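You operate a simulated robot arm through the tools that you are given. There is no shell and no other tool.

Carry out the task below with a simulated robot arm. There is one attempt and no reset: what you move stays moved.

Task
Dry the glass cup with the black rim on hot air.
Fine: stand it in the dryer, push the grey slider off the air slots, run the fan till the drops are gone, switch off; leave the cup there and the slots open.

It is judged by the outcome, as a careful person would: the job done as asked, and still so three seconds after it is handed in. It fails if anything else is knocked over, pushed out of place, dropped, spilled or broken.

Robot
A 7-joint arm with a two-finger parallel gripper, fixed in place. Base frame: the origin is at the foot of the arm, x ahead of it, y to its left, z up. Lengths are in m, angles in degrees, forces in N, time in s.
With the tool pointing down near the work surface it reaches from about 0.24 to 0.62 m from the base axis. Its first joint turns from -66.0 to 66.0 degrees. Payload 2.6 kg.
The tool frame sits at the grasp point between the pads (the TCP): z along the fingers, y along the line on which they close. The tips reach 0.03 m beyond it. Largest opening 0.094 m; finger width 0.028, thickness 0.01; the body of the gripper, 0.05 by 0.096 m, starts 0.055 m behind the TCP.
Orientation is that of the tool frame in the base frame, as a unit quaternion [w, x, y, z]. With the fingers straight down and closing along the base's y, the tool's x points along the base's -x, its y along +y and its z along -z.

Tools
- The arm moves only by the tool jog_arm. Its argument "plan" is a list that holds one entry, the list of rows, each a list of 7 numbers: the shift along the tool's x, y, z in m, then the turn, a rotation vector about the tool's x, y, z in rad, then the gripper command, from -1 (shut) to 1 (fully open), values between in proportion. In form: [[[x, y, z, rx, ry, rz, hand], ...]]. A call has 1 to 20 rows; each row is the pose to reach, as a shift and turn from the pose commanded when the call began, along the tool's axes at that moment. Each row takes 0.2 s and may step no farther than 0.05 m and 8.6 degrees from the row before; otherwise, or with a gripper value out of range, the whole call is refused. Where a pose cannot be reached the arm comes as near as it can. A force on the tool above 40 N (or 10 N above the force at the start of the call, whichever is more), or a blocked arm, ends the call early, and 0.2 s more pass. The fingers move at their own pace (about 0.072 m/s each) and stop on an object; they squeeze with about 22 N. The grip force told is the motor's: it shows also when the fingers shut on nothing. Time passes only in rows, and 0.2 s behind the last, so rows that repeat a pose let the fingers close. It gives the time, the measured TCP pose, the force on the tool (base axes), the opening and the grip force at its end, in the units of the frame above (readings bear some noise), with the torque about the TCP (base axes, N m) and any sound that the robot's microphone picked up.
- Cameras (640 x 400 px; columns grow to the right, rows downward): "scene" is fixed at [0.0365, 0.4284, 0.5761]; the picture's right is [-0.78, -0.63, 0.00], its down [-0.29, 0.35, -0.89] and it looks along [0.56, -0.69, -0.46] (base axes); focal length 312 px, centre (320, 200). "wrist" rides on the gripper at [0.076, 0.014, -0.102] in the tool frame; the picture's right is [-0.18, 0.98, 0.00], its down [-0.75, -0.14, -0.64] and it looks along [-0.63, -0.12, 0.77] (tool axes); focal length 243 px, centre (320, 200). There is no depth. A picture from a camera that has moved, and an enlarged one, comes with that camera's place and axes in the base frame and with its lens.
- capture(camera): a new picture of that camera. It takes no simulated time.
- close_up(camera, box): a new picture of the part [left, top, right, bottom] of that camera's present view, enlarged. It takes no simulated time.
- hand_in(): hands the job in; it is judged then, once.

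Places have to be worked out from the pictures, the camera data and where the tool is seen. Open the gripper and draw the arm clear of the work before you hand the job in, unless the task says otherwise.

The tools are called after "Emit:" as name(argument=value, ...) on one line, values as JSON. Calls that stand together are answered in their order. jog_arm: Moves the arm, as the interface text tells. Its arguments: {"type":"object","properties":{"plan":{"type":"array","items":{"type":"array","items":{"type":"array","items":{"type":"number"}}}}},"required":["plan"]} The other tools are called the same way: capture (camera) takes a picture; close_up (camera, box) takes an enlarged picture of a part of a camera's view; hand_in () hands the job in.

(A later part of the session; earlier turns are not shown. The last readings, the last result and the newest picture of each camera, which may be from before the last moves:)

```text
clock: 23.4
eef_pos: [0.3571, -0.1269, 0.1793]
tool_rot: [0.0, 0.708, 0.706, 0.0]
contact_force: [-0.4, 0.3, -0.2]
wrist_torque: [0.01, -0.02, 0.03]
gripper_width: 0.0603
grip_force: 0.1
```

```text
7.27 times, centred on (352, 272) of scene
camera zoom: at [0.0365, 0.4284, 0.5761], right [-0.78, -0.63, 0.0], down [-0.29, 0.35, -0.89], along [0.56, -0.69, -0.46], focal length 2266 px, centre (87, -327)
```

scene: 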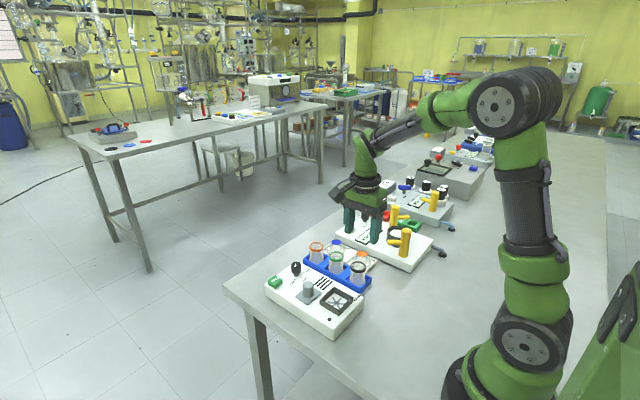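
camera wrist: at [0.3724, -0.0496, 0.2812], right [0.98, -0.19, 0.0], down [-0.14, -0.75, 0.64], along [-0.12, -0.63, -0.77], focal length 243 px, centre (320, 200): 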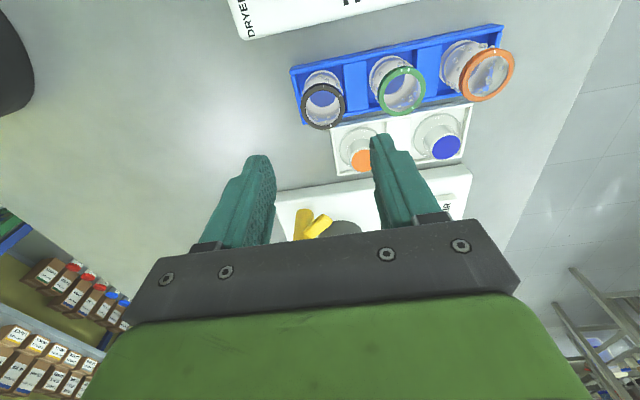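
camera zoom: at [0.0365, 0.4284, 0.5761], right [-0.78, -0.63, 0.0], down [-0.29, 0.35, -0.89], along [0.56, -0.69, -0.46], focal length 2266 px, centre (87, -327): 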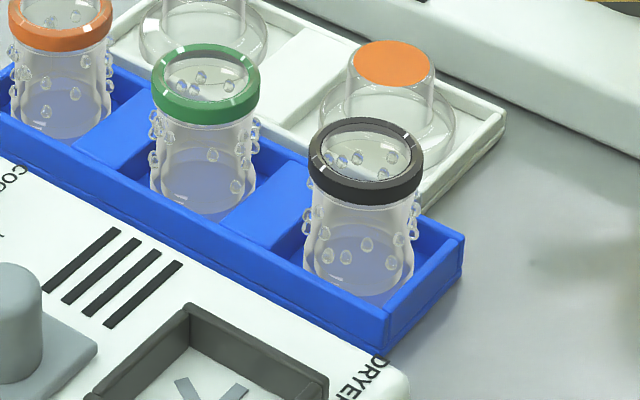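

The cup rim (about 40 mm OD, top z≈0.058) is centred at about (0.360, -0.126), 2.5 mm along +x from the tool axis. I narrow the hand to 52 mm, shift, and lower so the tips stop at z≈0.035, above the rack walls.

Emit:
jog_arm(plan=[[[0, 0.0025, 0.02, 0, 0, 0, 0.11], [0, 0.0025, 0.045, 0, 0, 0, 0.11], [0, 0.0025, 0.07, 0, 0, 0, 0.11], [0, 0.0025, 0.07, 0, 0, 0, 0.11]]])

Emit:
capture(camera="wrist")

Emit:
close_up(camera="scene", box=[304, 225, 400, 300])

```text
clock: 24.4
eef_pos: [0.3609, -0.1267, 0.1079]
tool_rot: [0.0, 0.707, 0.707, 0.0]
contact_force: [0.3, -0.4, 0.4]
wrist_torque: [0.0, 0.0, -0.01]
gripper_width: 0.0522
grip_force: 0.0
```

```text
taken
camera wrist: at [0.3758, -0.0502, 0.2108], right [0.98, -0.18, 0.0], down [-0.14, -0.75, 0.64], along [-0.12, -0.63, -0.77], focal length 243 px, centre (320, 200)
```

wrist: 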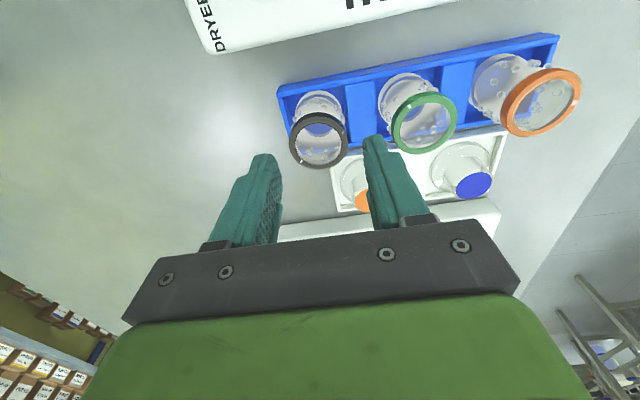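

```text
5.33 times, centred on (352, 262) of scene
camera zoom: at [0.0365, 0.4284, 0.5761], right [-0.78, -0.63, 0.0], down [-0.29, 0.35, -0.89], along [0.56, -0.69, -0.46], focal length 1662 px, centre (149, -133)
```

zoom: 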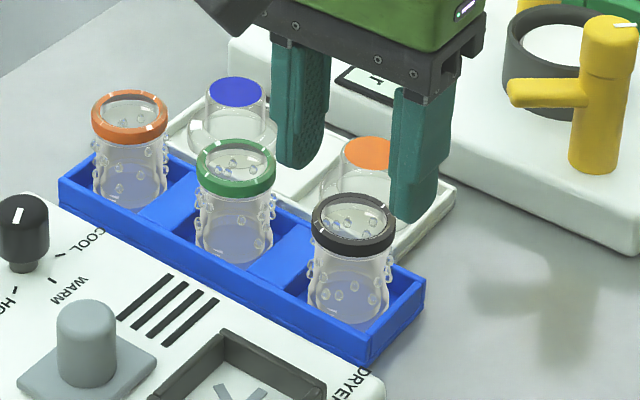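

The cup is centred both ways under the hand (rim centre at the predicted pixel). I lower the rest of the way and close on the rim.

Emit:
jog_arm(plan=[[[0, 0, 0.015, 0, 0, 0, 0.11], [0, 0, 0.03, 0, 0, 0, 0.11], [0, 0, 0.044, 0, 0, 0, 0.11], [0, 0, 0.044, 0, 0, 0, 0.0], [0, 0, 0.044, 0, 0, 0, -0.25], [0, 0, 0.044, 0, 0, 0, -0.4], [0, 0, 0.044, 0, 0, 0, -0.4]]])

Emit:
capture(camera="wrist")

Emit:
close_up(camera="scene", box=[304, 225, 400, 300])

```text
clock: 26.0
eef_pos: [0.3605, -0.1268, 0.0662]
tool_rot: [0.0, 0.707, 0.707, 0.0]
contact_force: [-0.1, 0.3, 0.1]
wrist_torque: [0.01, 0.0, 0.02]
gripper_width: 0.0386
grip_force: 21.7
```

```text
taken
camera wrist: at [0.3749, -0.0508, 0.1682], right [0.98, -0.18, 0.0], down [-0.14, -0.75, 0.64], along [-0.12, -0.63, -0.77], focal length 243 px, centre (320, 200)
```

wrist: 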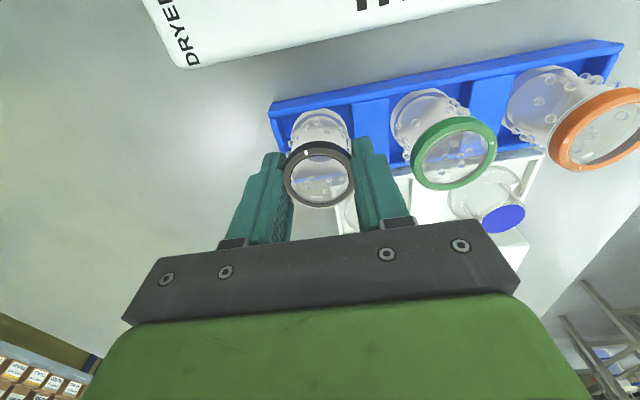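

```text
5.33 times, centred on (352, 262) of scene
camera zoom: at [0.0365, 0.4284, 0.5761], right [-0.78, -0.63, 0.0], down [-0.29, 0.35, -0.89], along [0.56, -0.69, -0.46], focal length 1662 px, centre (149, -133)
```

zoom: 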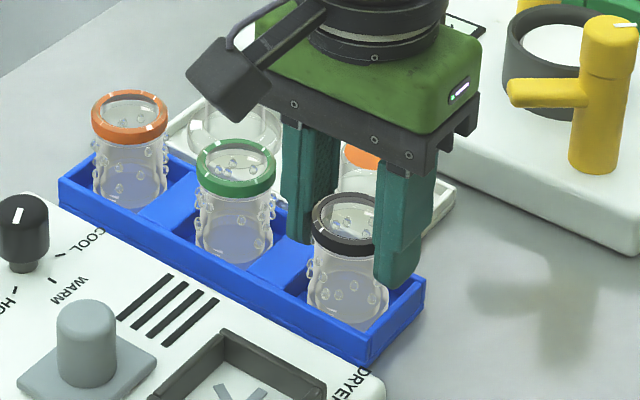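

The rim is gripped (38.6 mm, 22 N). I lift straight up in small steps.

Emit:
jog_arm(plan=[[[0, 0, -0.005, 0, 0, 0, -0.4], [0, 0, -0.015, 0, 0, 0, -0.4], [0, 0, -0.03, 0, 0, 0, -0.4], [0, 0, -0.05, 0, 0, 0, -0.4], [0, 0, -0.07, 0, 0, 0, -0.4], [0, 0, -0.09, 0, 0, 0, -0.4], [0, 0, -0.09, 0, 0, 0, -0.4]]])

Emit:
capture(camera="wrist")

Emit:
close_up(camera="scene", box=[284, 190, 412, 300])

```text
clock: 27.6
eef_pos: [0.3589, -0.1267, 0.1575]
tool_rot: [-0.001, 0.707, 0.708, 0.0]
contact_force: [0.0, -0.2, -0.7]
wrist_torque: [0.03, 0.01, 0.0]
gripper_width: 0.0386
grip_force: 22.4
```

```text
taken
camera wrist: at [0.3738, -0.0494, 0.2583], right [0.98, -0.18, 0.0], down [-0.14, -0.75, 0.64], along [-0.12, -0.63, -0.77], focal length 243 px, centre (320, 200)
```

wrist: 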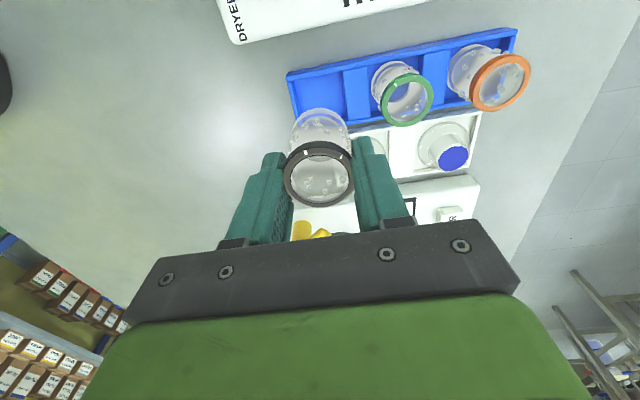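

```text
3.64 times, centred on (348, 245) of scene
camera zoom: at [0.0365, 0.4284, 0.5761], right [-0.78, -0.63, 0.0], down [-0.29, 0.35, -0.89], along [0.56, -0.69, -0.46], focal length 1133 px, centre (218, 36)
```

zoom: 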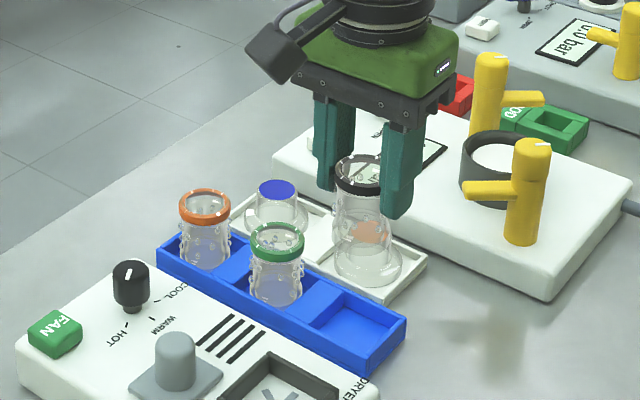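

The cup is up and held. I'll check its tilt and height before carrying it.

Emit:
close_up(camera="wrist", box=[264, 90, 376, 220])

Emit:
close_up(camera="scene", box=[360, 205, 424, 285])

Emit:
close_up(camera="scene", box=[305, 270, 369, 325])

```text
3.08 times, centred on (320, 155) of wrist
camera zoom: at [0.3738, -0.0494, 0.2583], right [0.98, -0.18, 0.0], down [-0.14, -0.75, 0.64], along [-0.12, -0.63, -0.77], focal length 746 px, centre (320, 338)
```

zoom: 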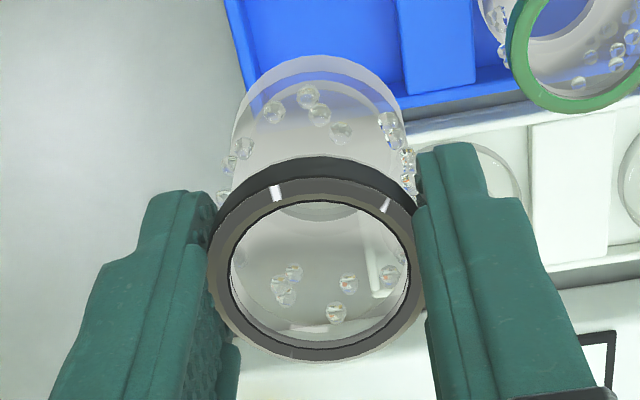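

```text
5.00 times, centred on (392, 245) of scene
camera zoom: at [0.0365, 0.4284, 0.5761], right [-0.78, -0.63, 0.0], down [-0.29, 0.35, -0.89], along [0.56, -0.69, -0.46], focal length 1558 px, centre (-40, -25)
```

zoom: 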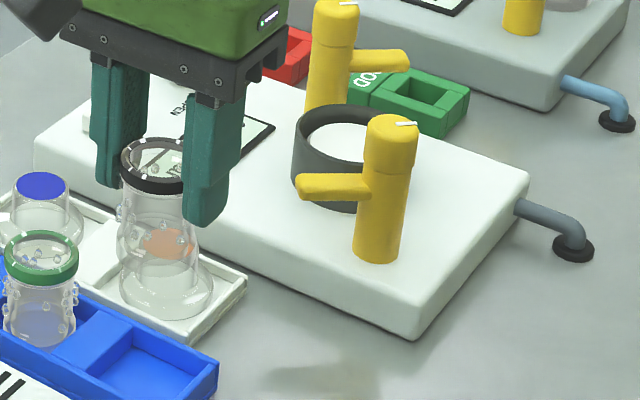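

```text
7.27 times, centred on (337, 298) of scene
camera zoom: at [0.0365, 0.4284, 0.5761], right [-0.78, -0.63, 0.0], down [-0.29, 0.35, -0.89], along [0.56, -0.69, -0.46], focal length 2266 px, centre (196, -509)
```

zoom: 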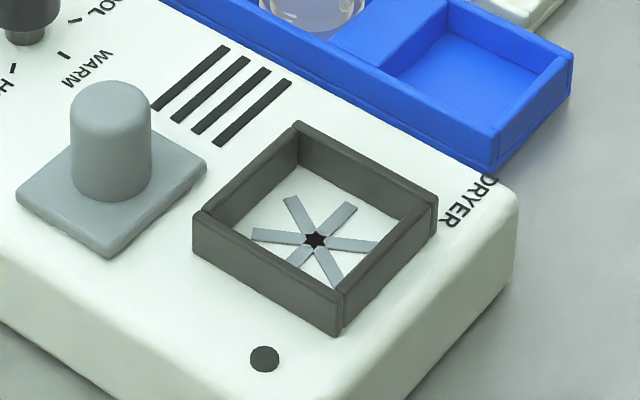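

The cup hangs upright. I carry it over the frame, whose centre I estimate at about (0.3385, -0.004), with the cup bottom near z≈0.098.

Emit:
jog_arm(plan=[[[0.015, -0.0027, 0, 0, 0, 0, -0.4], [0.035, -0.0064, 0, 0, 0, 0, -0.4], [0.055, -0.01, 0, 0, 0, 0, -0.4], [0.075, -0.0137, 0, 0, 0, 0, -0.4], [0.095, -0.0173, 0, 0, 0, 0, -0.4], [0.11, -0.0201, 0, 0, 0, 0, -0.4], [0.1205, -0.022, 0, 0, 0, 0, -0.4], [0.1205, -0.022, 0, 0, 0, 0, -0.4]]])

Emit:
capture(camera="wrist")

Emit:
close_up(camera="scene", box=[290, 220, 402, 330])

```text
clock: 29.4
eef_pos: [0.3376, -0.0055, 0.1564]
tool_rot: [-0.001, 0.707, 0.707, 0.0]
contact_force: [-0.4, -0.9, -0.5]
wrist_torque: [0.03, -0.01, 0.0]
gripper_width: 0.0387
grip_force: 21.8
```

```text
taken
camera wrist: at [0.3521, 0.072, 0.2586], right [0.98, -0.18, 0.0], down [-0.14, -0.75, 0.64], along [-0.12, -0.63, -0.77], focal length 243 px, centre (320, 200)
```

wrist: 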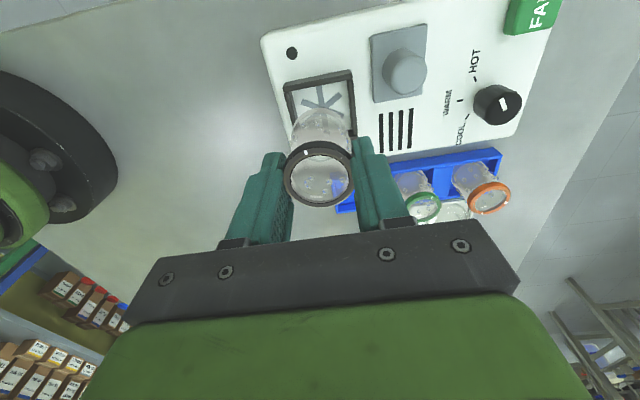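

```text
3.64 times, centred on (346, 275) of scene
camera zoom: at [0.0365, 0.4284, 0.5761], right [-0.78, -0.63, 0.0], down [-0.29, 0.35, -0.89], along [0.56, -0.69, -0.46], focal length 1133 px, centre (226, -73)
```

zoom: 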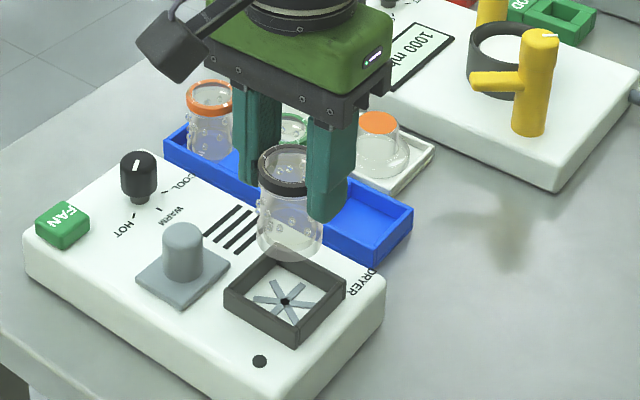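

Emit:
close_up(camera="wrist", box=[264, 50, 376, 140])

Emit:
close_up(camera="scene", box=[340, 255, 404, 325])

```text
4.44 times, centred on (320, 95) of wrist
camera zoom: at [0.3521, 0.072, 0.2586], right [0.98, -0.18, 0.0], down [-0.14, -0.75, 0.64], along [-0.12, -0.63, -0.77], focal length 1078 px, centre (320, 667)
```

zoom: 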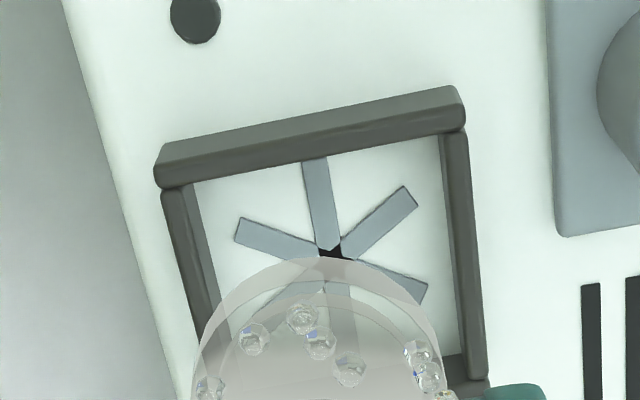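

```text
5.71 times, centred on (372, 290) of scene
camera zoom: at [0.0365, 0.4284, 0.5761], right [-0.78, -0.63, 0.0], down [-0.29, 0.35, -0.89], along [0.56, -0.69, -0.46], focal length 1781 px, centre (23, -314)
```

zoom: 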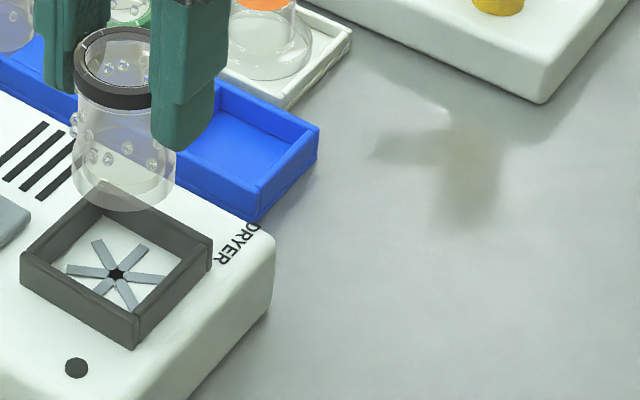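

The frame's star centre is about 2 mm to +x and about 1 mm to +y of the cup axis. I correct that and lower so the cup bottom is just above the frame walls, then check again.

Emit:
jog_arm(plan=[[[0.001, 0.0022, 0.005, 0, 0, 0, -0.4], [0.001, 0.0022, 0.015, 0, 0, 0, -0.4], [0.001, 0.0022, 0.026, 0, 0, 0, -0.4], [0.001, 0.0022, 0.026, 0, 0, 0, -0.4]]])

Emit:
close_up(camera="wrist", box=[250, 30, 390, 150])

Emit:
close_up(camera="scene", box=[305, 250, 369, 320])

```text
clock: 30.4
eef_pos: [0.3409, -0.0041, 0.1303]
tool_rot: [0.0, 0.707, 0.707, 0.0]
contact_force: [-0.1, 0.3, -1.2]
wrist_torque: [-0.02, -0.01, 0.01]
gripper_width: 0.0387
grip_force: 21.9
```

```text
3.33 times, centred on (320, 90) of wrist
camera zoom: at [0.3548, 0.072, 0.2324], right [0.98, -0.18, 0.0], down [-0.14, -0.75, 0.64], along [-0.12, -0.63, -0.77], focal length 809 px, centre (320, 567)
```

zoom: 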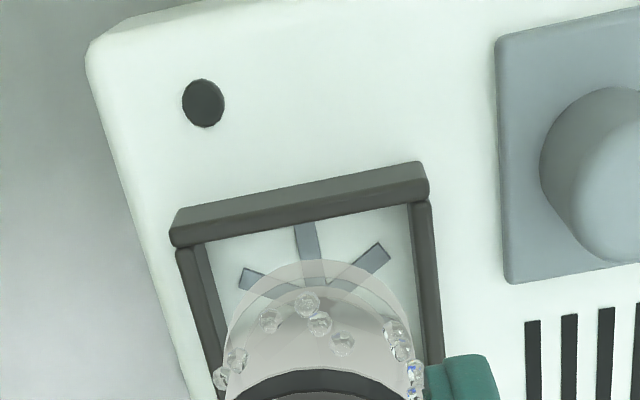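

```text
5.71 times, centred on (337, 285) of scene
camera zoom: at [0.0365, 0.4284, 0.5761], right [-0.78, -0.63, 0.0], down [-0.29, 0.35, -0.89], along [0.56, -0.69, -0.46], focal length 1781 px, centre (223, -286)
```

zoom: 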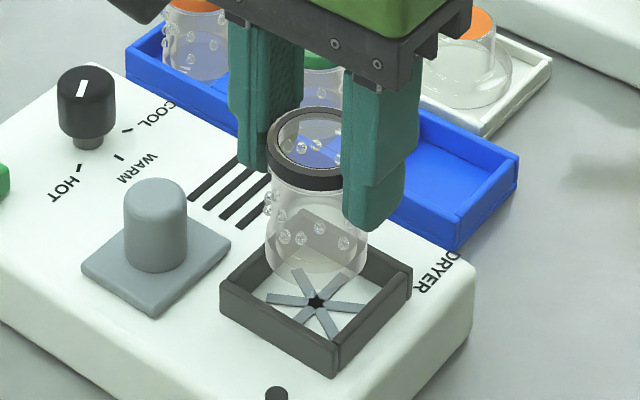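

Alignment is within about 1 mm. I lower the cup into the frame, slowing near the expected contact at TCP z≈0.106.

Emit:
jog_arm(plan=[[[0, 0, 0.006, 0, 0, 0, -0.4], [0, 0, 0.012, 0, 0, 0, -0.4], [0, 0, 0.017, 0, 0, 0, -0.4], [0, 0, 0.02, 0, 0, 0, -0.4], [0, 0, 0.02, 0, 0, 0, -0.4]]])

Emit:
close_up(camera="scene", box=[305, 250, 369, 320])

Emit:
close_up(camera="wrist", box=[250, 60, 390, 180])

```text
clock: 31.6
eef_pos: [0.3403, -0.0062, 0.1104]
tool_rot: [-0.001, 0.707, 0.707, 0.0]
contact_force: [-1.0, 0.0, -0.6]
wrist_torque: [0.02, -0.02, 0.02]
gripper_width: 0.0386
grip_force: 22.3
```

```text
5.71 times, centred on (337, 285) of scene
camera zoom: at [0.0365, 0.4284, 0.5761], right [-0.78, -0.63, 0.0], down [-0.29, 0.35, -0.89], along [0.56, -0.69, -0.46], focal length 1781 px, centre (223, -286)
```

zoom: 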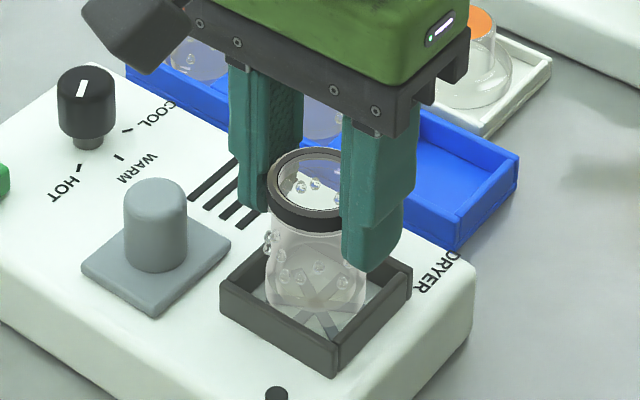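

```text
3.33 times, centred on (320, 120) of wrist
camera zoom: at [0.3548, 0.0717, 0.2121], right [0.98, -0.18, 0.0], down [-0.14, -0.75, 0.64], along [-0.12, -0.63, -0.77], focal length 809 px, centre (320, 467)
```

zoom: 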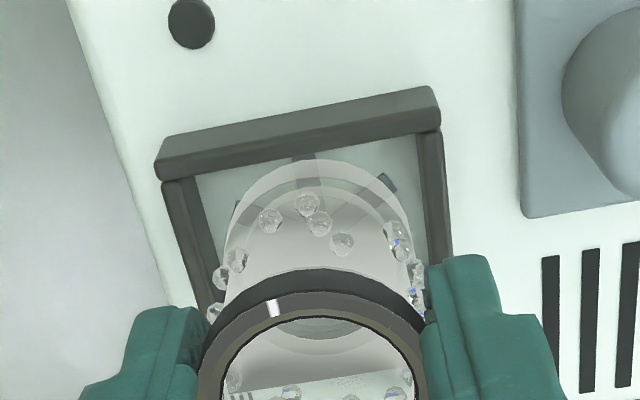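

Inside the frame, no contact yet. I continue in about 1 mm steps.

Emit:
jog_arm(plan=[[[0, 0, 0.0012, 0, 0, 0, -0.4], [0, 0, 0.0024, 0, 0, 0, -0.4], [0, 0, 0.0036, 0, 0, 0, -0.4], [0, 0, 0.0036, 0, 0, 0, -0.4]]])

Emit:
close_up(camera="scene", box=[305, 250, 369, 320])

```text
clock: 32.6
eef_pos: [0.3396, -0.0051, 0.1065]
tool_rot: [0.0, 0.708, 0.707, 0.0]
contact_force: [0.9, 0.5, -0.4]
wrist_torque: [0.0, -0.01, -0.01]
gripper_width: 0.0388
grip_force: 21.5
```

```text
5.71 times, centred on (337, 285) of scene
camera zoom: at [0.0365, 0.4284, 0.5761], right [-0.78, -0.63, 0.0], down [-0.29, 0.35, -0.89], along [0.56, -0.69, -0.46], focal length 1781 px, centre (223, -286)
```

zoom: 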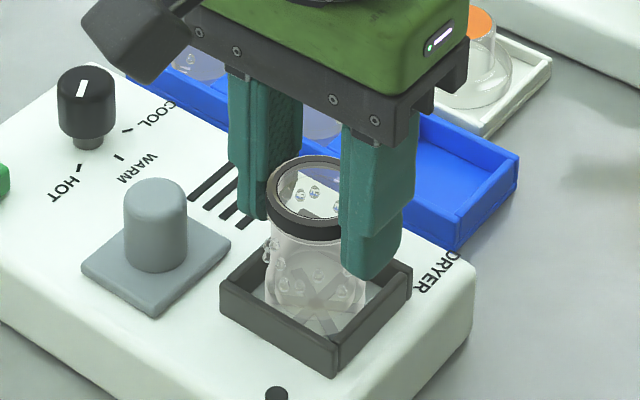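

Emit:
jog_arm(plan=[[[0, 0, 0.001, 0, 0, 0, -0.4], [0, 0, 0.002, 0, 0, 0, -0.4], [0, 0, 0.003, 0, 0, 0, -0.4], [0, 0, 0.003, 0, 0, 0, -0.4]]])

```text
clock: 33.6
eef_pos: [0.3406, -0.0029, 0.1039]
tool_rot: [0.0, 0.707, 0.707, 0.001]
contact_force: [0.0, 0.3, -0.3]
wrist_torque: [0.02, 0.01, -0.03]
gripper_width: 0.0388
grip_force: 21.7
```

Still no contact force at TCP z≈0.104. I keep lowering in 1 mm steps.

Emit:
jog_arm(plan=[[[0, 0, 0.001, 0, 0, 0, -0.4], [0, 0, 0.002, 0, 0, 0, -0.4], [0, 0, 0.002, 0, 0, 0, -0.4]]])

Emit:
close_up(camera="scene", box=[321, 260, 361, 310])

Emit:
close_up(camera="wrist", box=[250, 60, 390, 180])

```text
clock: 34.4
eef_pos: [0.3401, -0.0045, 0.1026]
tool_rot: [0.0, 0.707, 0.708, 0.001]
contact_force: [0.2, -0.4, 0.4]
wrist_torque: [0.0, 0.0, -0.01]
gripper_width: 0.0388
grip_force: 22.4
```

```text
8.00 times, centred on (341, 285) of scene
camera zoom: at [0.0365, 0.4284, 0.5761], right [-0.78, -0.63, 0.0], down [-0.29, 0.35, -0.89], along [0.56, -0.69, -0.46], focal length 2493 px, centre (152, -480)
```

zoom: 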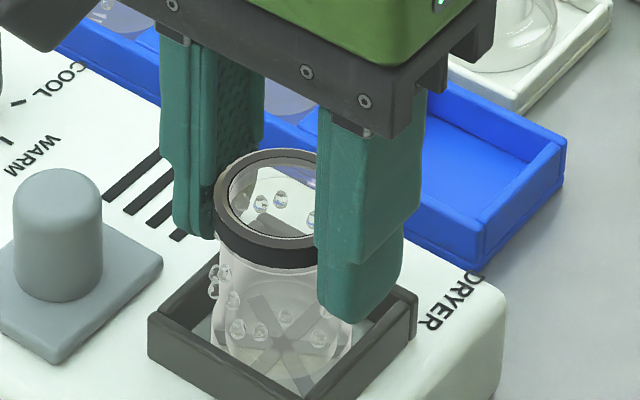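

```text
3.33 times, centred on (320, 120) of wrist
camera zoom: at [0.3546, 0.072, 0.2042], right [0.98, -0.18, 0.0], down [-0.14, -0.75, 0.64], along [-0.12, -0.63, -0.77], focal length 809 px, centre (320, 467)
```

zoom: 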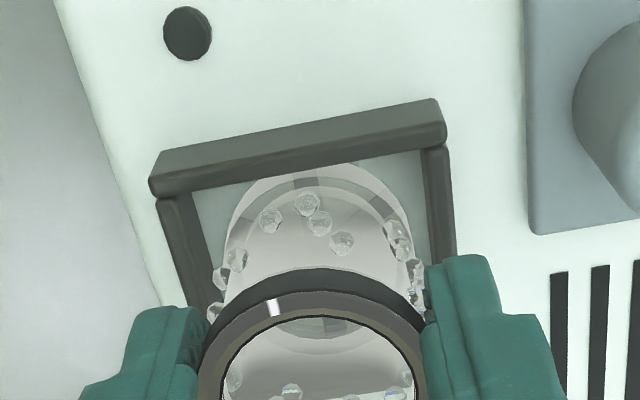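

No contact yet; continuing slowly while watching for the force rise.

Emit:
jog_arm(plan=[[[0, 0, 0.001, 0, 0, 0, -0.4], [0, 0, 0.002, 0, 0, 0, -0.4], [0, 0, 0.002, 0, 0, 0, -0.4]]])

```text
clock: 35.2
eef_pos: [0.3397, -0.0046, 0.0998]
tool_rot: [0.0, 0.708, 0.706, 0.001]
contact_force: [-6.4, 0.0, 22.6]
wrist_torque: [-0.05, 0.46, 0.0]
gripper_width: 0.0386
grip_force: 21.4
```

Contact: 22.6 N upward. I check that the cup is seated on the floor of the frame rather than on a wall.

Emit:
close_up(camera="scene", box=[321, 260, 361, 310])

Emit:
close_up(camera="wrist", box=[250, 60, 390, 180])

```text
8.00 times, centred on (341, 285) of scene
camera zoom: at [0.0364, 0.4284, 0.5761], right [-0.78, -0.63, 0.0], down [-0.29, 0.35, -0.89], along [0.56, -0.69, -0.46], focal length 2493 px, centre (152, -480)
```

zoom: 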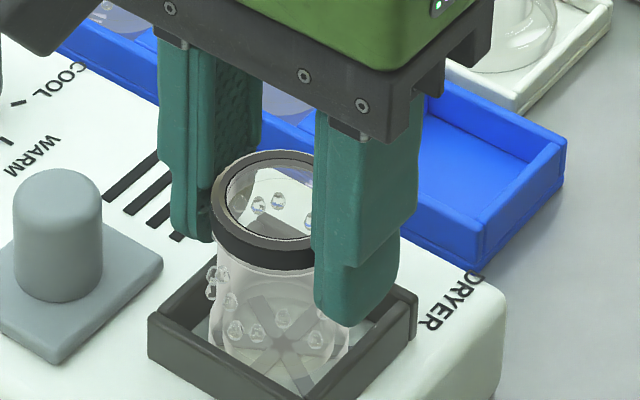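

```text
3.33 times, centred on (320, 120) of wrist
camera zoom: at [0.3552, 0.072, 0.2027], right [0.98, -0.18, 0.0], down [-0.14, -0.75, 0.64], along [-0.12, -0.63, -0.77], focal length 809 px, centre (320, 467)
```

zoom: 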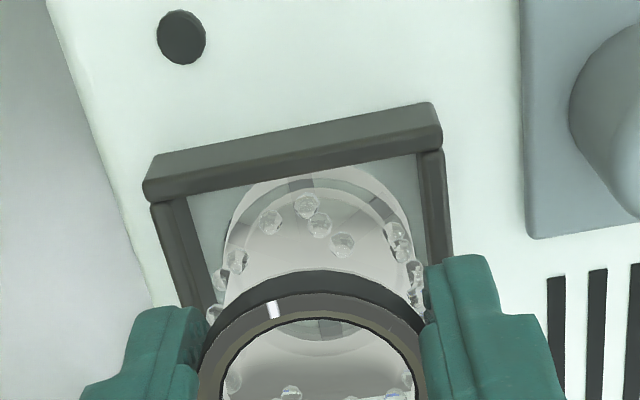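

The cup stands within the frame. I relieve the preload by about 1 mm, open gently, and lift straight up.

Emit:
jog_arm(plan=[[[0, 0, -0.0006, 0, 0, 0, -0.4], [0, 0, -0.0012, 0, 0, 0, -0.4], [0, 0, -0.0012, 0, 0, 0, -0.4]]])

```text
clock: 36.0
eef_pos: [0.3404, -0.0059, 0.1014]
tool_rot: [0.0, 0.707, 0.707, 0.0]
contact_force: [2.0, 0.4, 5.4]
wrist_torque: [0.06, -0.11, -0.05]
gripper_width: 0.0385
grip_force: 22.0
```

Light contact of about 5 N remains, so the cup is resting. I open the fingers and retreat upward.

Emit:
jog_arm(plan=[[[0, 0, 0, 0, 0, 0, -0.15], [0, 0, 0, 0, 0, 0, 0.0], [0, 0, 0, 0, 0, 0, 0.12], [0, 0, 0, 0, 0, 0, 0.12], [0, 0, -0.01, 0, 0, 0, 0.12], [0, 0, -0.025, 0, 0, 0, 0.12], [0, 0, -0.05, 0, 0, 0, 0.12], [0, 0, -0.08, 0, 0, 0, 0.12]]])

Emit:
close_up(camera="scene", box=[290, 230, 402, 330])

Emit:
capture(camera="wrist")

```text
clock: 37.8
eef_pos: [0.3391, -0.004, 0.1824]
tool_rot: [0.0, 0.707, 0.707, 0.0]
contact_force: [-0.5, -0.2, 0.2]
wrist_torque: [-0.03, 0.02, -0.01]
gripper_width: 0.0525
grip_force: 0.0
```

```text
4.00 times, centred on (346, 280) of scene
camera zoom: at [0.0365, 0.4284, 0.5761], right [-0.78, -0.63, 0.0], down [-0.29, 0.35, -0.89], along [0.56, -0.69, -0.46], focal length 1246 px, centre (216, -120)
```

zoom: 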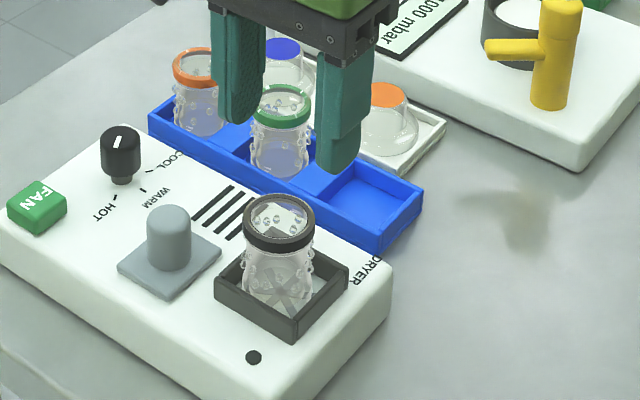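

```text
taken
camera wrist: at [0.3534, 0.0726, 0.2831], right [0.98, -0.18, 0.0], down [-0.14, -0.75, 0.64], along [-0.12, -0.63, -0.77], focal length 243 px, centre (320, 200)
```

wrist: 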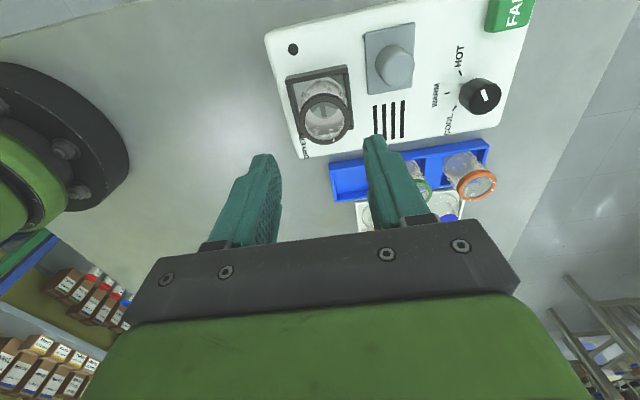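

The cup stands upright inside the frame. Now I go above the FAN button at about (0.4905, 0.041), turning the hand back and closing the fingers on the way.

Emit:
jog_arm(plan=[[[0.0041, 0.0137, 0.0, 0, 0, -0.1428, 0.12], [0.0083, 0.0275, 0.003, 0, 0, -0.2856, 0.12], [0.0124, 0.0412, 0.008, 0, 0, -0.4284, -0.2], [0.0165, 0.0549, 0.013, 0, 0, -0.5712, -0.5], [0.0207, 0.0686, 0.018, 0, 0, -0.714, -0.8], [0.0248, 0.0824, 0.023, 0, 0, -0.8568, -1], [0.029, 0.0961, 0.028, 0, 0, -0.9996, -1], [0.0331, 0.1098, 0.033, 0, 0, -1.1424, -1], [0.0372, 0.1235, 0.039, 0, 0, -1.2852, -1], [0.0414, 0.1373, 0.045, 0, 0, -1.428, -1], [0.0455, 0.151, 0.05, 0, 0, -1.5708, -1], [0.0455, 0.151, 0.05, 0, 0, -1.5708, -1]]])

Emit:
capture(camera="wrist")

Emit:
close_up(camera="scene", box=[240, 210, 368, 310])

```text
clock: 40.4
eef_pos: [0.4906, 0.0399, 0.1286]
tool_rot: [0.001, -0.001, 1.0, 0.0]
contact_force: [-0.1, -0.1, -0.6]
wrist_torque: [0.01, -0.02, 0.02]
gripper_width: 0.0
grip_force: 22.4
```

```text
taken
camera wrist: at [0.415, 0.055, 0.2317], right [0.18, 0.98, 0.0], down [0.75, -0.14, 0.64], along [0.63, -0.12, -0.77], focal length 243 px, centre (320, 200)
```

wrist: 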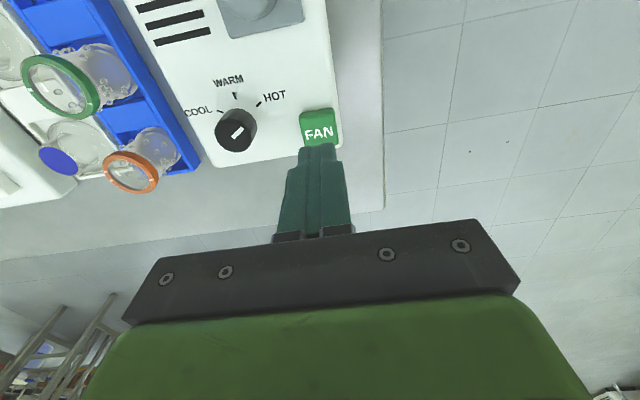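

```text
4.00 times, centred on (304, 260) of scene
camera zoom: at [0.0365, 0.4284, 0.5761], right [-0.78, -0.63, 0.0], down [-0.29, 0.35, -0.89], along [0.56, -0.69, -0.46], focal length 1246 px, centre (384, -40)
```

zoom: 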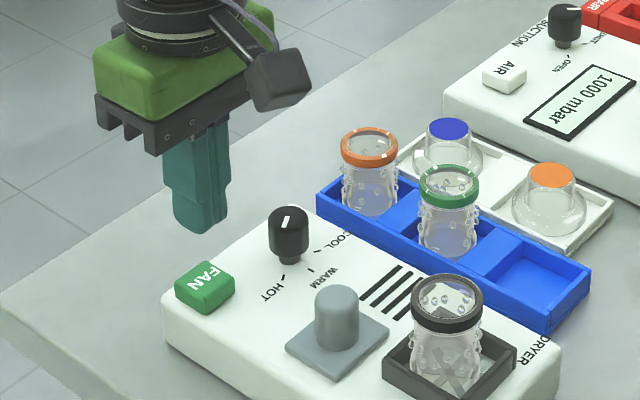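

The button is directly under the closed tips (matches the predicted pixel). I lower toward it and press in small steps, watching force and sound.

Emit:
jog_arm(plan=[[[0, 0, 0.015, 0, 0, 0, -1], [0, 0, 0.03, 0, 0, 0, -1], [0, 0, 0.038, 0, 0, 0, -1], [0, 0, 0.04, 0, 0, 0, -1], [0, 0, 0.042, 0, 0, 0, -1], [0, 0, 0.044, 0, 0, 0, -1]]])

Emit:
close_up(camera="scene", box=[240, 230, 400, 330])

```text
clock: 41.8
eef_pos: [0.4907, 0.0406, 0.0864]
tool_rot: [0.0, 0.0, 1.0, 0.0]
contact_force: [-0.2, -0.3, -0.5]
wrist_torque: [0.0, -0.01, -0.01]
gripper_width: 0.0001
grip_force: 22.2
```

```text
4.00 times, centred on (320, 280) of scene
camera zoom: at [0.0365, 0.4284, 0.5761], right [-0.78, -0.63, 0.0], down [-0.29, 0.35, -0.89], along [0.56, -0.69, -0.46], focal length 1246 px, centre (320, -120)
```

zoom: 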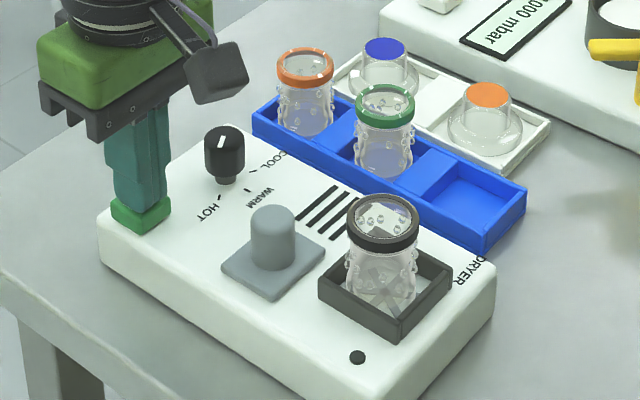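

No contact yet, tips are just above the button. I press on in 1 mm steps.

Emit:
jog_arm(plan=[[[0, 0, 0.001, 0, 0, 0, -1], [0, 0, 0.002, 0, 0, 0, -1], [0, 0, 0.003, 0, 0, 0, -1], [0, 0, 0.004, 0, 0, 0, -1]]])

Emit:
close_up(camera="scene", box=[240, 230, 400, 330])

```text
clock: 42.8
eef_pos: [0.4924, 0.0404, 0.0834]
tool_rot: [0.001, 0.0, 1.0, 0.0]
contact_force: [1.0, -0.4, 0.9]
wrist_torque: [-0.02, 0.0, 0.01]
gripper_width: 0.0001
grip_force: 21.8
```

```text
4.00 times, centred on (320, 280) of scene
camera zoom: at [0.0365, 0.4284, 0.5761], right [-0.78, -0.63, 0.0], down [-0.29, 0.35, -0.89], along [0.56, -0.69, -0.46], focal length 1246 px, centre (320, -120)
```

zoom: 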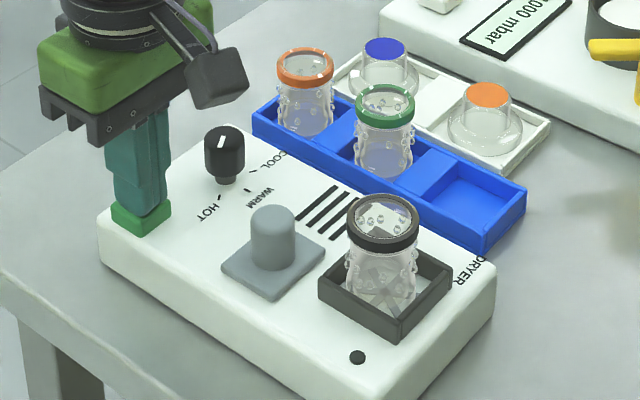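

Barely any force yet (about 1 N). I press further.

Emit:
jog_arm(plan=[[[0, 0, 0.001, 0, 0, 0, -1], [0, 0, 0.002, 0, 0, 0, -1], [0, 0, 0.003, 0, 0, 0, -1]]])

Emit:
close_up(camera="scene", box=[240, 230, 400, 330])

```text
clock: 43.6
eef_pos: [0.4917, 0.0404, 0.079]
tool_rot: [0.0, 0.0, 1.0, 0.001]
contact_force: [0.8, 1.3, 2.7]
wrist_torque: [0.03, -0.05, 0.0]
gripper_width: 0.0
grip_force: 21.8
heard: click
```

```text
4.00 times, centred on (320, 280) of scene
camera zoom: at [0.0365, 0.4284, 0.5761], right [-0.78, -0.63, 0.0], down [-0.29, 0.35, -0.89], along [0.56, -0.69, -0.46], focal length 1246 px, centre (320, -120)
```

zoom: 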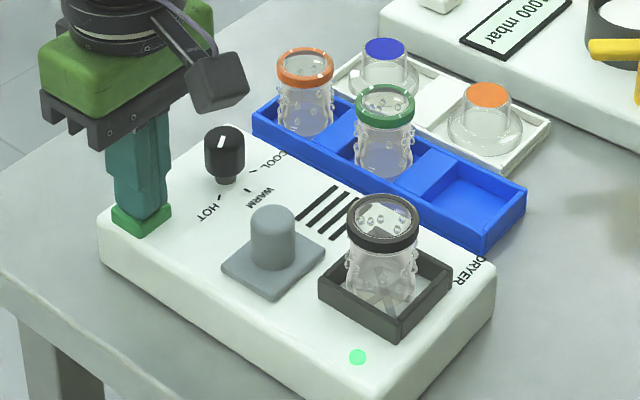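

A click, and the lamp is now green: the fan is on. I lift off about 12 mm to see if it stays running.

Emit:
jog_arm(plan=[[[0, 0, -0.004, 0, 0, 0, -1], [0, 0, -0.01, 0, 0, 0, -1], [0, 0, -0.015, 0, 0, 0, -1]]])

Emit:
close_up(camera="scene", box=[240, 230, 400, 330])

Emit:
close_up(camera="scene", box=[316, 265, 364, 325])

```text
clock: 44.4
eef_pos: [0.4906, 0.0396, 0.0942]
tool_rot: [0.0, 0.0, 1.0, 0.0]
contact_force: [0.6, 0.2, 0.6]
wrist_torque: [0.0, -0.01, -0.02]
gripper_width: 0.0001
grip_force: 22.1
```

```text
4.00 times, centred on (320, 280) of scene
camera zoom: at [0.0365, 0.4284, 0.5761], right [-0.78, -0.63, 0.0], down [-0.29, 0.35, -0.89], along [0.56, -0.69, -0.46], focal length 1246 px, centre (320, -120)
```

zoom: 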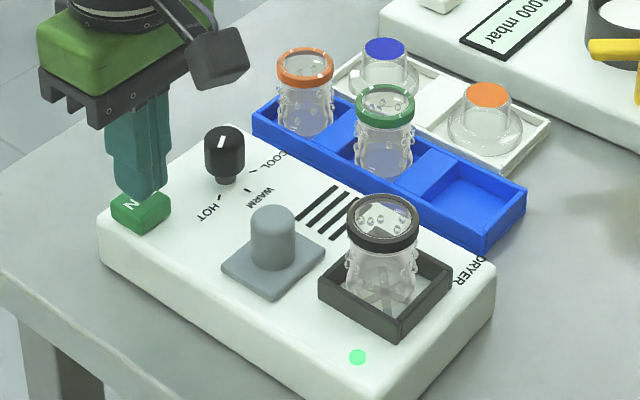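

```text
6.67 times, centred on (340, 295) of scene
camera zoom: at [0.0365, 0.4284, 0.5761], right [-0.78, -0.63, 0.0], down [-0.29, 0.35, -0.89], along [0.56, -0.69, -0.46], focal length 2078 px, centre (187, -433)
```

zoom: 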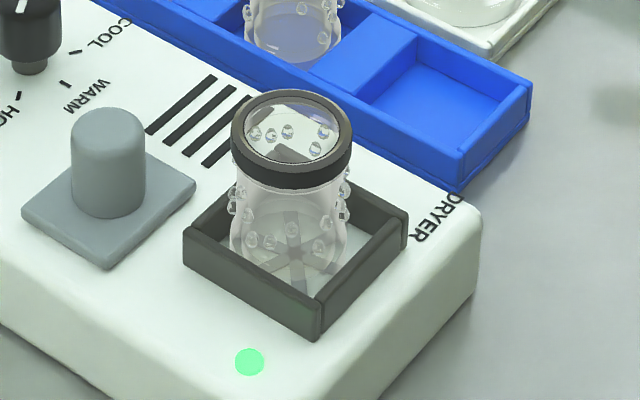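

The fan stays on (lamp green). I hold still and wait for the drops to dry, checking after about 2 s.

Emit:
jog_arm(plan=[[[0, 0, 0, 0, 0, 0, -1], [0, 0, 0, 0, 0, 0, -1], [0, 0, 0, 0, 0, 0, -1], [0, 0, 0, 0, 0, 0, -1], [0, 0, 0, 0, 0, 0, -1], [0, 0, 0, 0, 0, 0, -1], [0, 0, 0, 0, 0, 0, -1], [0, 0, 0, 0, 0, 0, -1], [0, 0, 0, 0, 0, 0, -1], [0, 0, 0, 0, 0, 0, -1]]])

Emit:
close_up(camera="scene", box=[316, 265, 364, 325])

```text
clock: 46.6
eef_pos: [0.4916, 0.0387, 0.0949]
tool_rot: [0.0, 0.0, 1.0, 0.001]
contact_force: [-0.3, 0.2, 0.6]
wrist_torque: [-0.02, 0.01, 0.0]
gripper_width: 0.0
grip_force: 21.2
```

```text
6.67 times, centred on (340, 295) of scene
camera zoom: at [0.0365, 0.4284, 0.5761], right [-0.78, -0.63, 0.0], down [-0.29, 0.35, -0.89], along [0.56, -0.69, -0.46], focal length 2078 px, centre (187, -433)
```

zoom: 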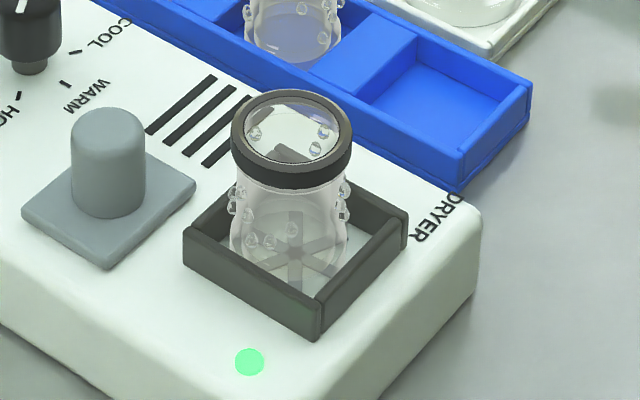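

Some drops are already gone. I keep waiting.

Emit:
jog_arm(plan=[[[0, 0, 0, 0, 0, 0, -1], [0, 0, 0, 0, 0, 0, -1], [0, 0, 0, 0, 0, 0, -1], [0, 0, 0, 0, 0, 0, -1], [0, 0, 0, 0, 0, 0, -1], [0, 0, 0, 0, 0, 0, -1], [0, 0, 0, 0, 0, 0, -1], [0, 0, 0, 0, 0, 0, -1], [0, 0, 0, 0, 0, 0, -1], [0, 0, 0, 0, 0, 0, -1], [0, 0, 0, 0, 0, 0, -1], [0, 0, 0, 0, 0, 0, -1], [0, 0, 0, 0, 0, 0, -1], [0, 0, 0, 0, 0, 0, -1], [0, 0, 0, 0, 0, 0, -1]]])

Emit:
close_up(camera="scene", box=[316, 265, 364, 325])

```text
clock: 49.8
eef_pos: [0.4904, 0.0405, 0.0944]
tool_rot: [0.0, -0.001, 1.0, 0.0]
contact_force: [0.4, 0.1, -0.4]
wrist_torque: [-0.01, 0.04, 0.0]
gripper_width: 0.0
grip_force: 22.2
```

```text
6.67 times, centred on (340, 295) of scene
camera zoom: at [0.0365, 0.4284, 0.5761], right [-0.78, -0.63, 0.0], down [-0.29, 0.35, -0.89], along [0.56, -0.69, -0.46], focal length 2078 px, centre (187, -433)
```

zoom: 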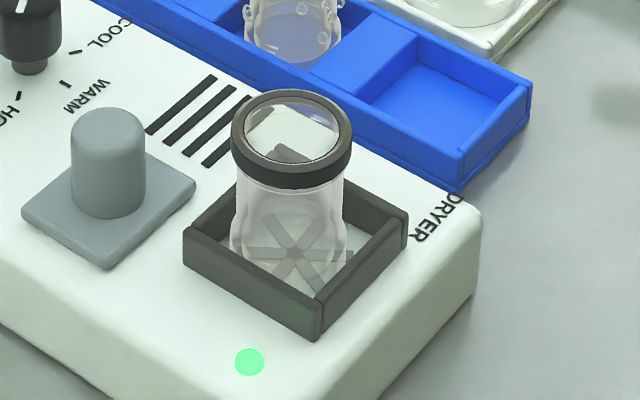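

The visible drops are gone. I'll look closely to make sure none remain.

Emit:
close_up(camera="scene", box=[328, 272, 352, 312])

Emit:
capture(camera="wrist")

```text
10.00 times, centred on (340, 292) of scene
camera zoom: at [0.0365, 0.4284, 0.5761], right [-0.78, -0.63, 0.0], down [-0.29, 0.35, -0.89], along [0.56, -0.69, -0.46], focal length 3116 px, centre (120, -720)
```

zoom: 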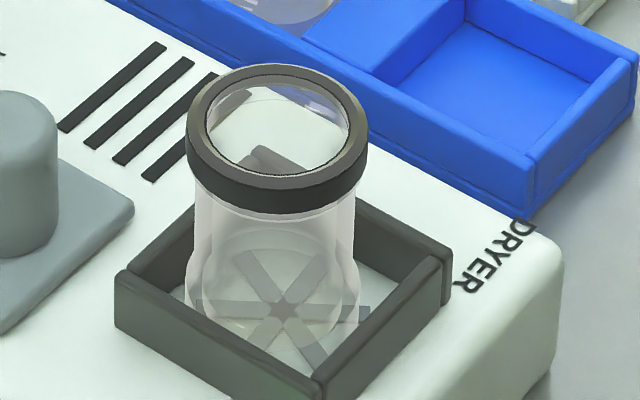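

```text
taken
camera wrist: at [0.4149, 0.0549, 0.1963], right [0.18, 0.98, 0.0], down [0.75, -0.14, 0.64], along [0.63, -0.12, -0.77], focal length 243 px, centre (320, 200)
```

wrist: 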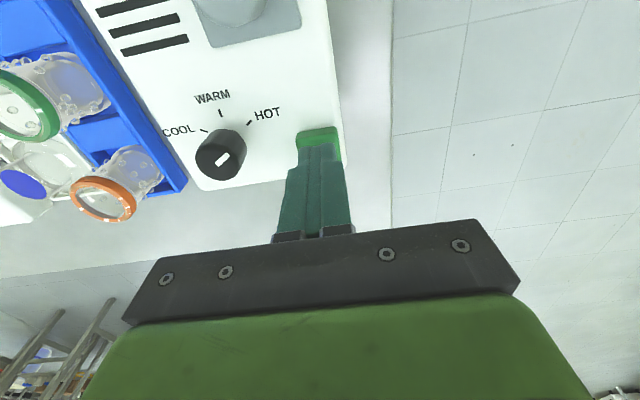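

No drops remain. I press the button again to the same depth to switch off, then lift.

Emit:
jog_arm(plan=[[[0, 0, 0.007, 0, 0, 0, -1], [0, 0, 0.012, 0, 0, 0, -1], [0, 0, 0.014, 0, 0, 0, -1], [0, 0, 0.015, 0, 0, 0, -1], [0, 0, 0.0155, 0, 0, 0, -1]]])

Emit:
close_up(camera="scene", box=[240, 230, 400, 330])

```text
clock: 51.0
eef_pos: [0.4911, 0.0403, 0.0794]
tool_rot: [0.0, 0.0, 1.0, 0.001]
contact_force: [-0.8, -0.6, 2.3]
wrist_torque: [-0.03, 0.01, 0.0]
gripper_width: 0.0002
grip_force: 22.3
heard: click
```

```text
4.00 times, centred on (320, 280) of scene
camera zoom: at [0.0365, 0.4284, 0.5761], right [-0.78, -0.63, 0.0], down [-0.29, 0.35, -0.89], along [0.56, -0.69, -0.46], focal length 1246 px, centre (320, -120)
```

zoom: 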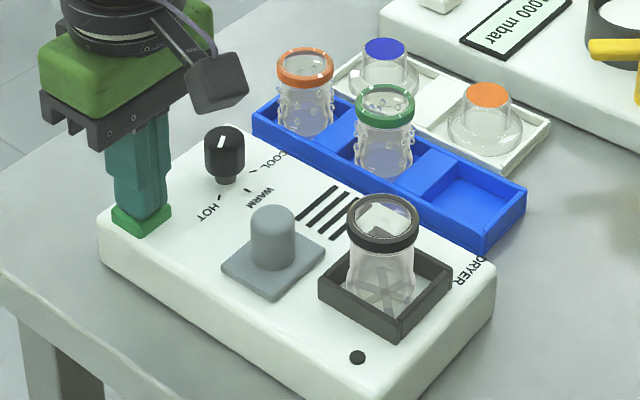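

Click heard and the lamp is dark: the fan is off. I lift straight up, then open the gripper well above everything.

Emit:
jog_arm(plan=[[[0, 0, -0.005, 0, 0, 0, -1], [0, 0, -0.02, 0, 0, 0, -1], [0, 0, -0.05, 0, 0, 0, -1], [0, 0, -0.09, 0, 0, 0, -1], [0, 0, -0.13, 0, 0, 0, -0.5], [0, 0.03, -0.17, 0, 0, 0, 0.2], [0, 0.06, -0.2, 0, 0, 0, 0.8], [0, 0.08, -0.22, 0, 0, 0, 1], [0, 0.08, -0.22, 0, 0, 0, 1], [0, 0.08, -0.22, 0, 0, 0, 1]]])

Emit:
capture(camera="scene")

Emit:
close_up(camera="scene", box=[240, 230, 400, 330])

Emit:
capture(camera="wrist")

```text
clock: 53.2
eef_pos: [0.4893, 0.1198, 0.2977]
tool_rot: [0.0, 0.0, 1.0, 0.0]
contact_force: [0.8, 0.0, -1.1]
wrist_torque: [-0.01, 0.0, 0.01]
gripper_width: 0.0939
grip_force: 0.0
```

```text
taken
```

scene: 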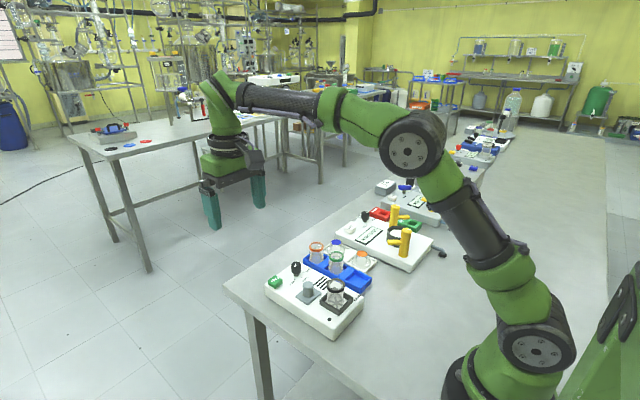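

```text
4.00 times, centred on (320, 280) of scene
camera zoom: at [0.0365, 0.4284, 0.5761], right [-0.78, -0.63, 0.0], down [-0.29, 0.35, -0.89], along [0.56, -0.69, -0.46], focal length 1246 px, centre (320, -120)
```

zoom: 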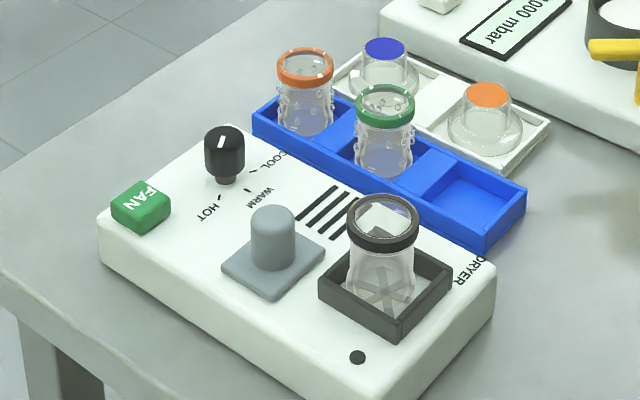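

```text
taken
camera wrist: at [0.414, 0.1346, 0.4005], right [0.18, 0.98, 0.0], down [0.75, -0.14, 0.64], along [0.63, -0.12, -0.77], focal length 243 px, centre (320, 200)
```

wrist: 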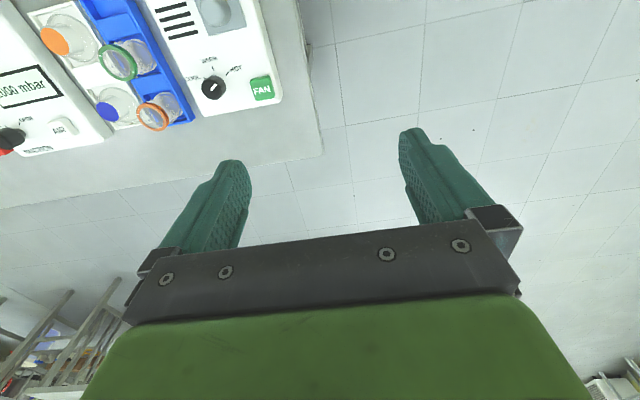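

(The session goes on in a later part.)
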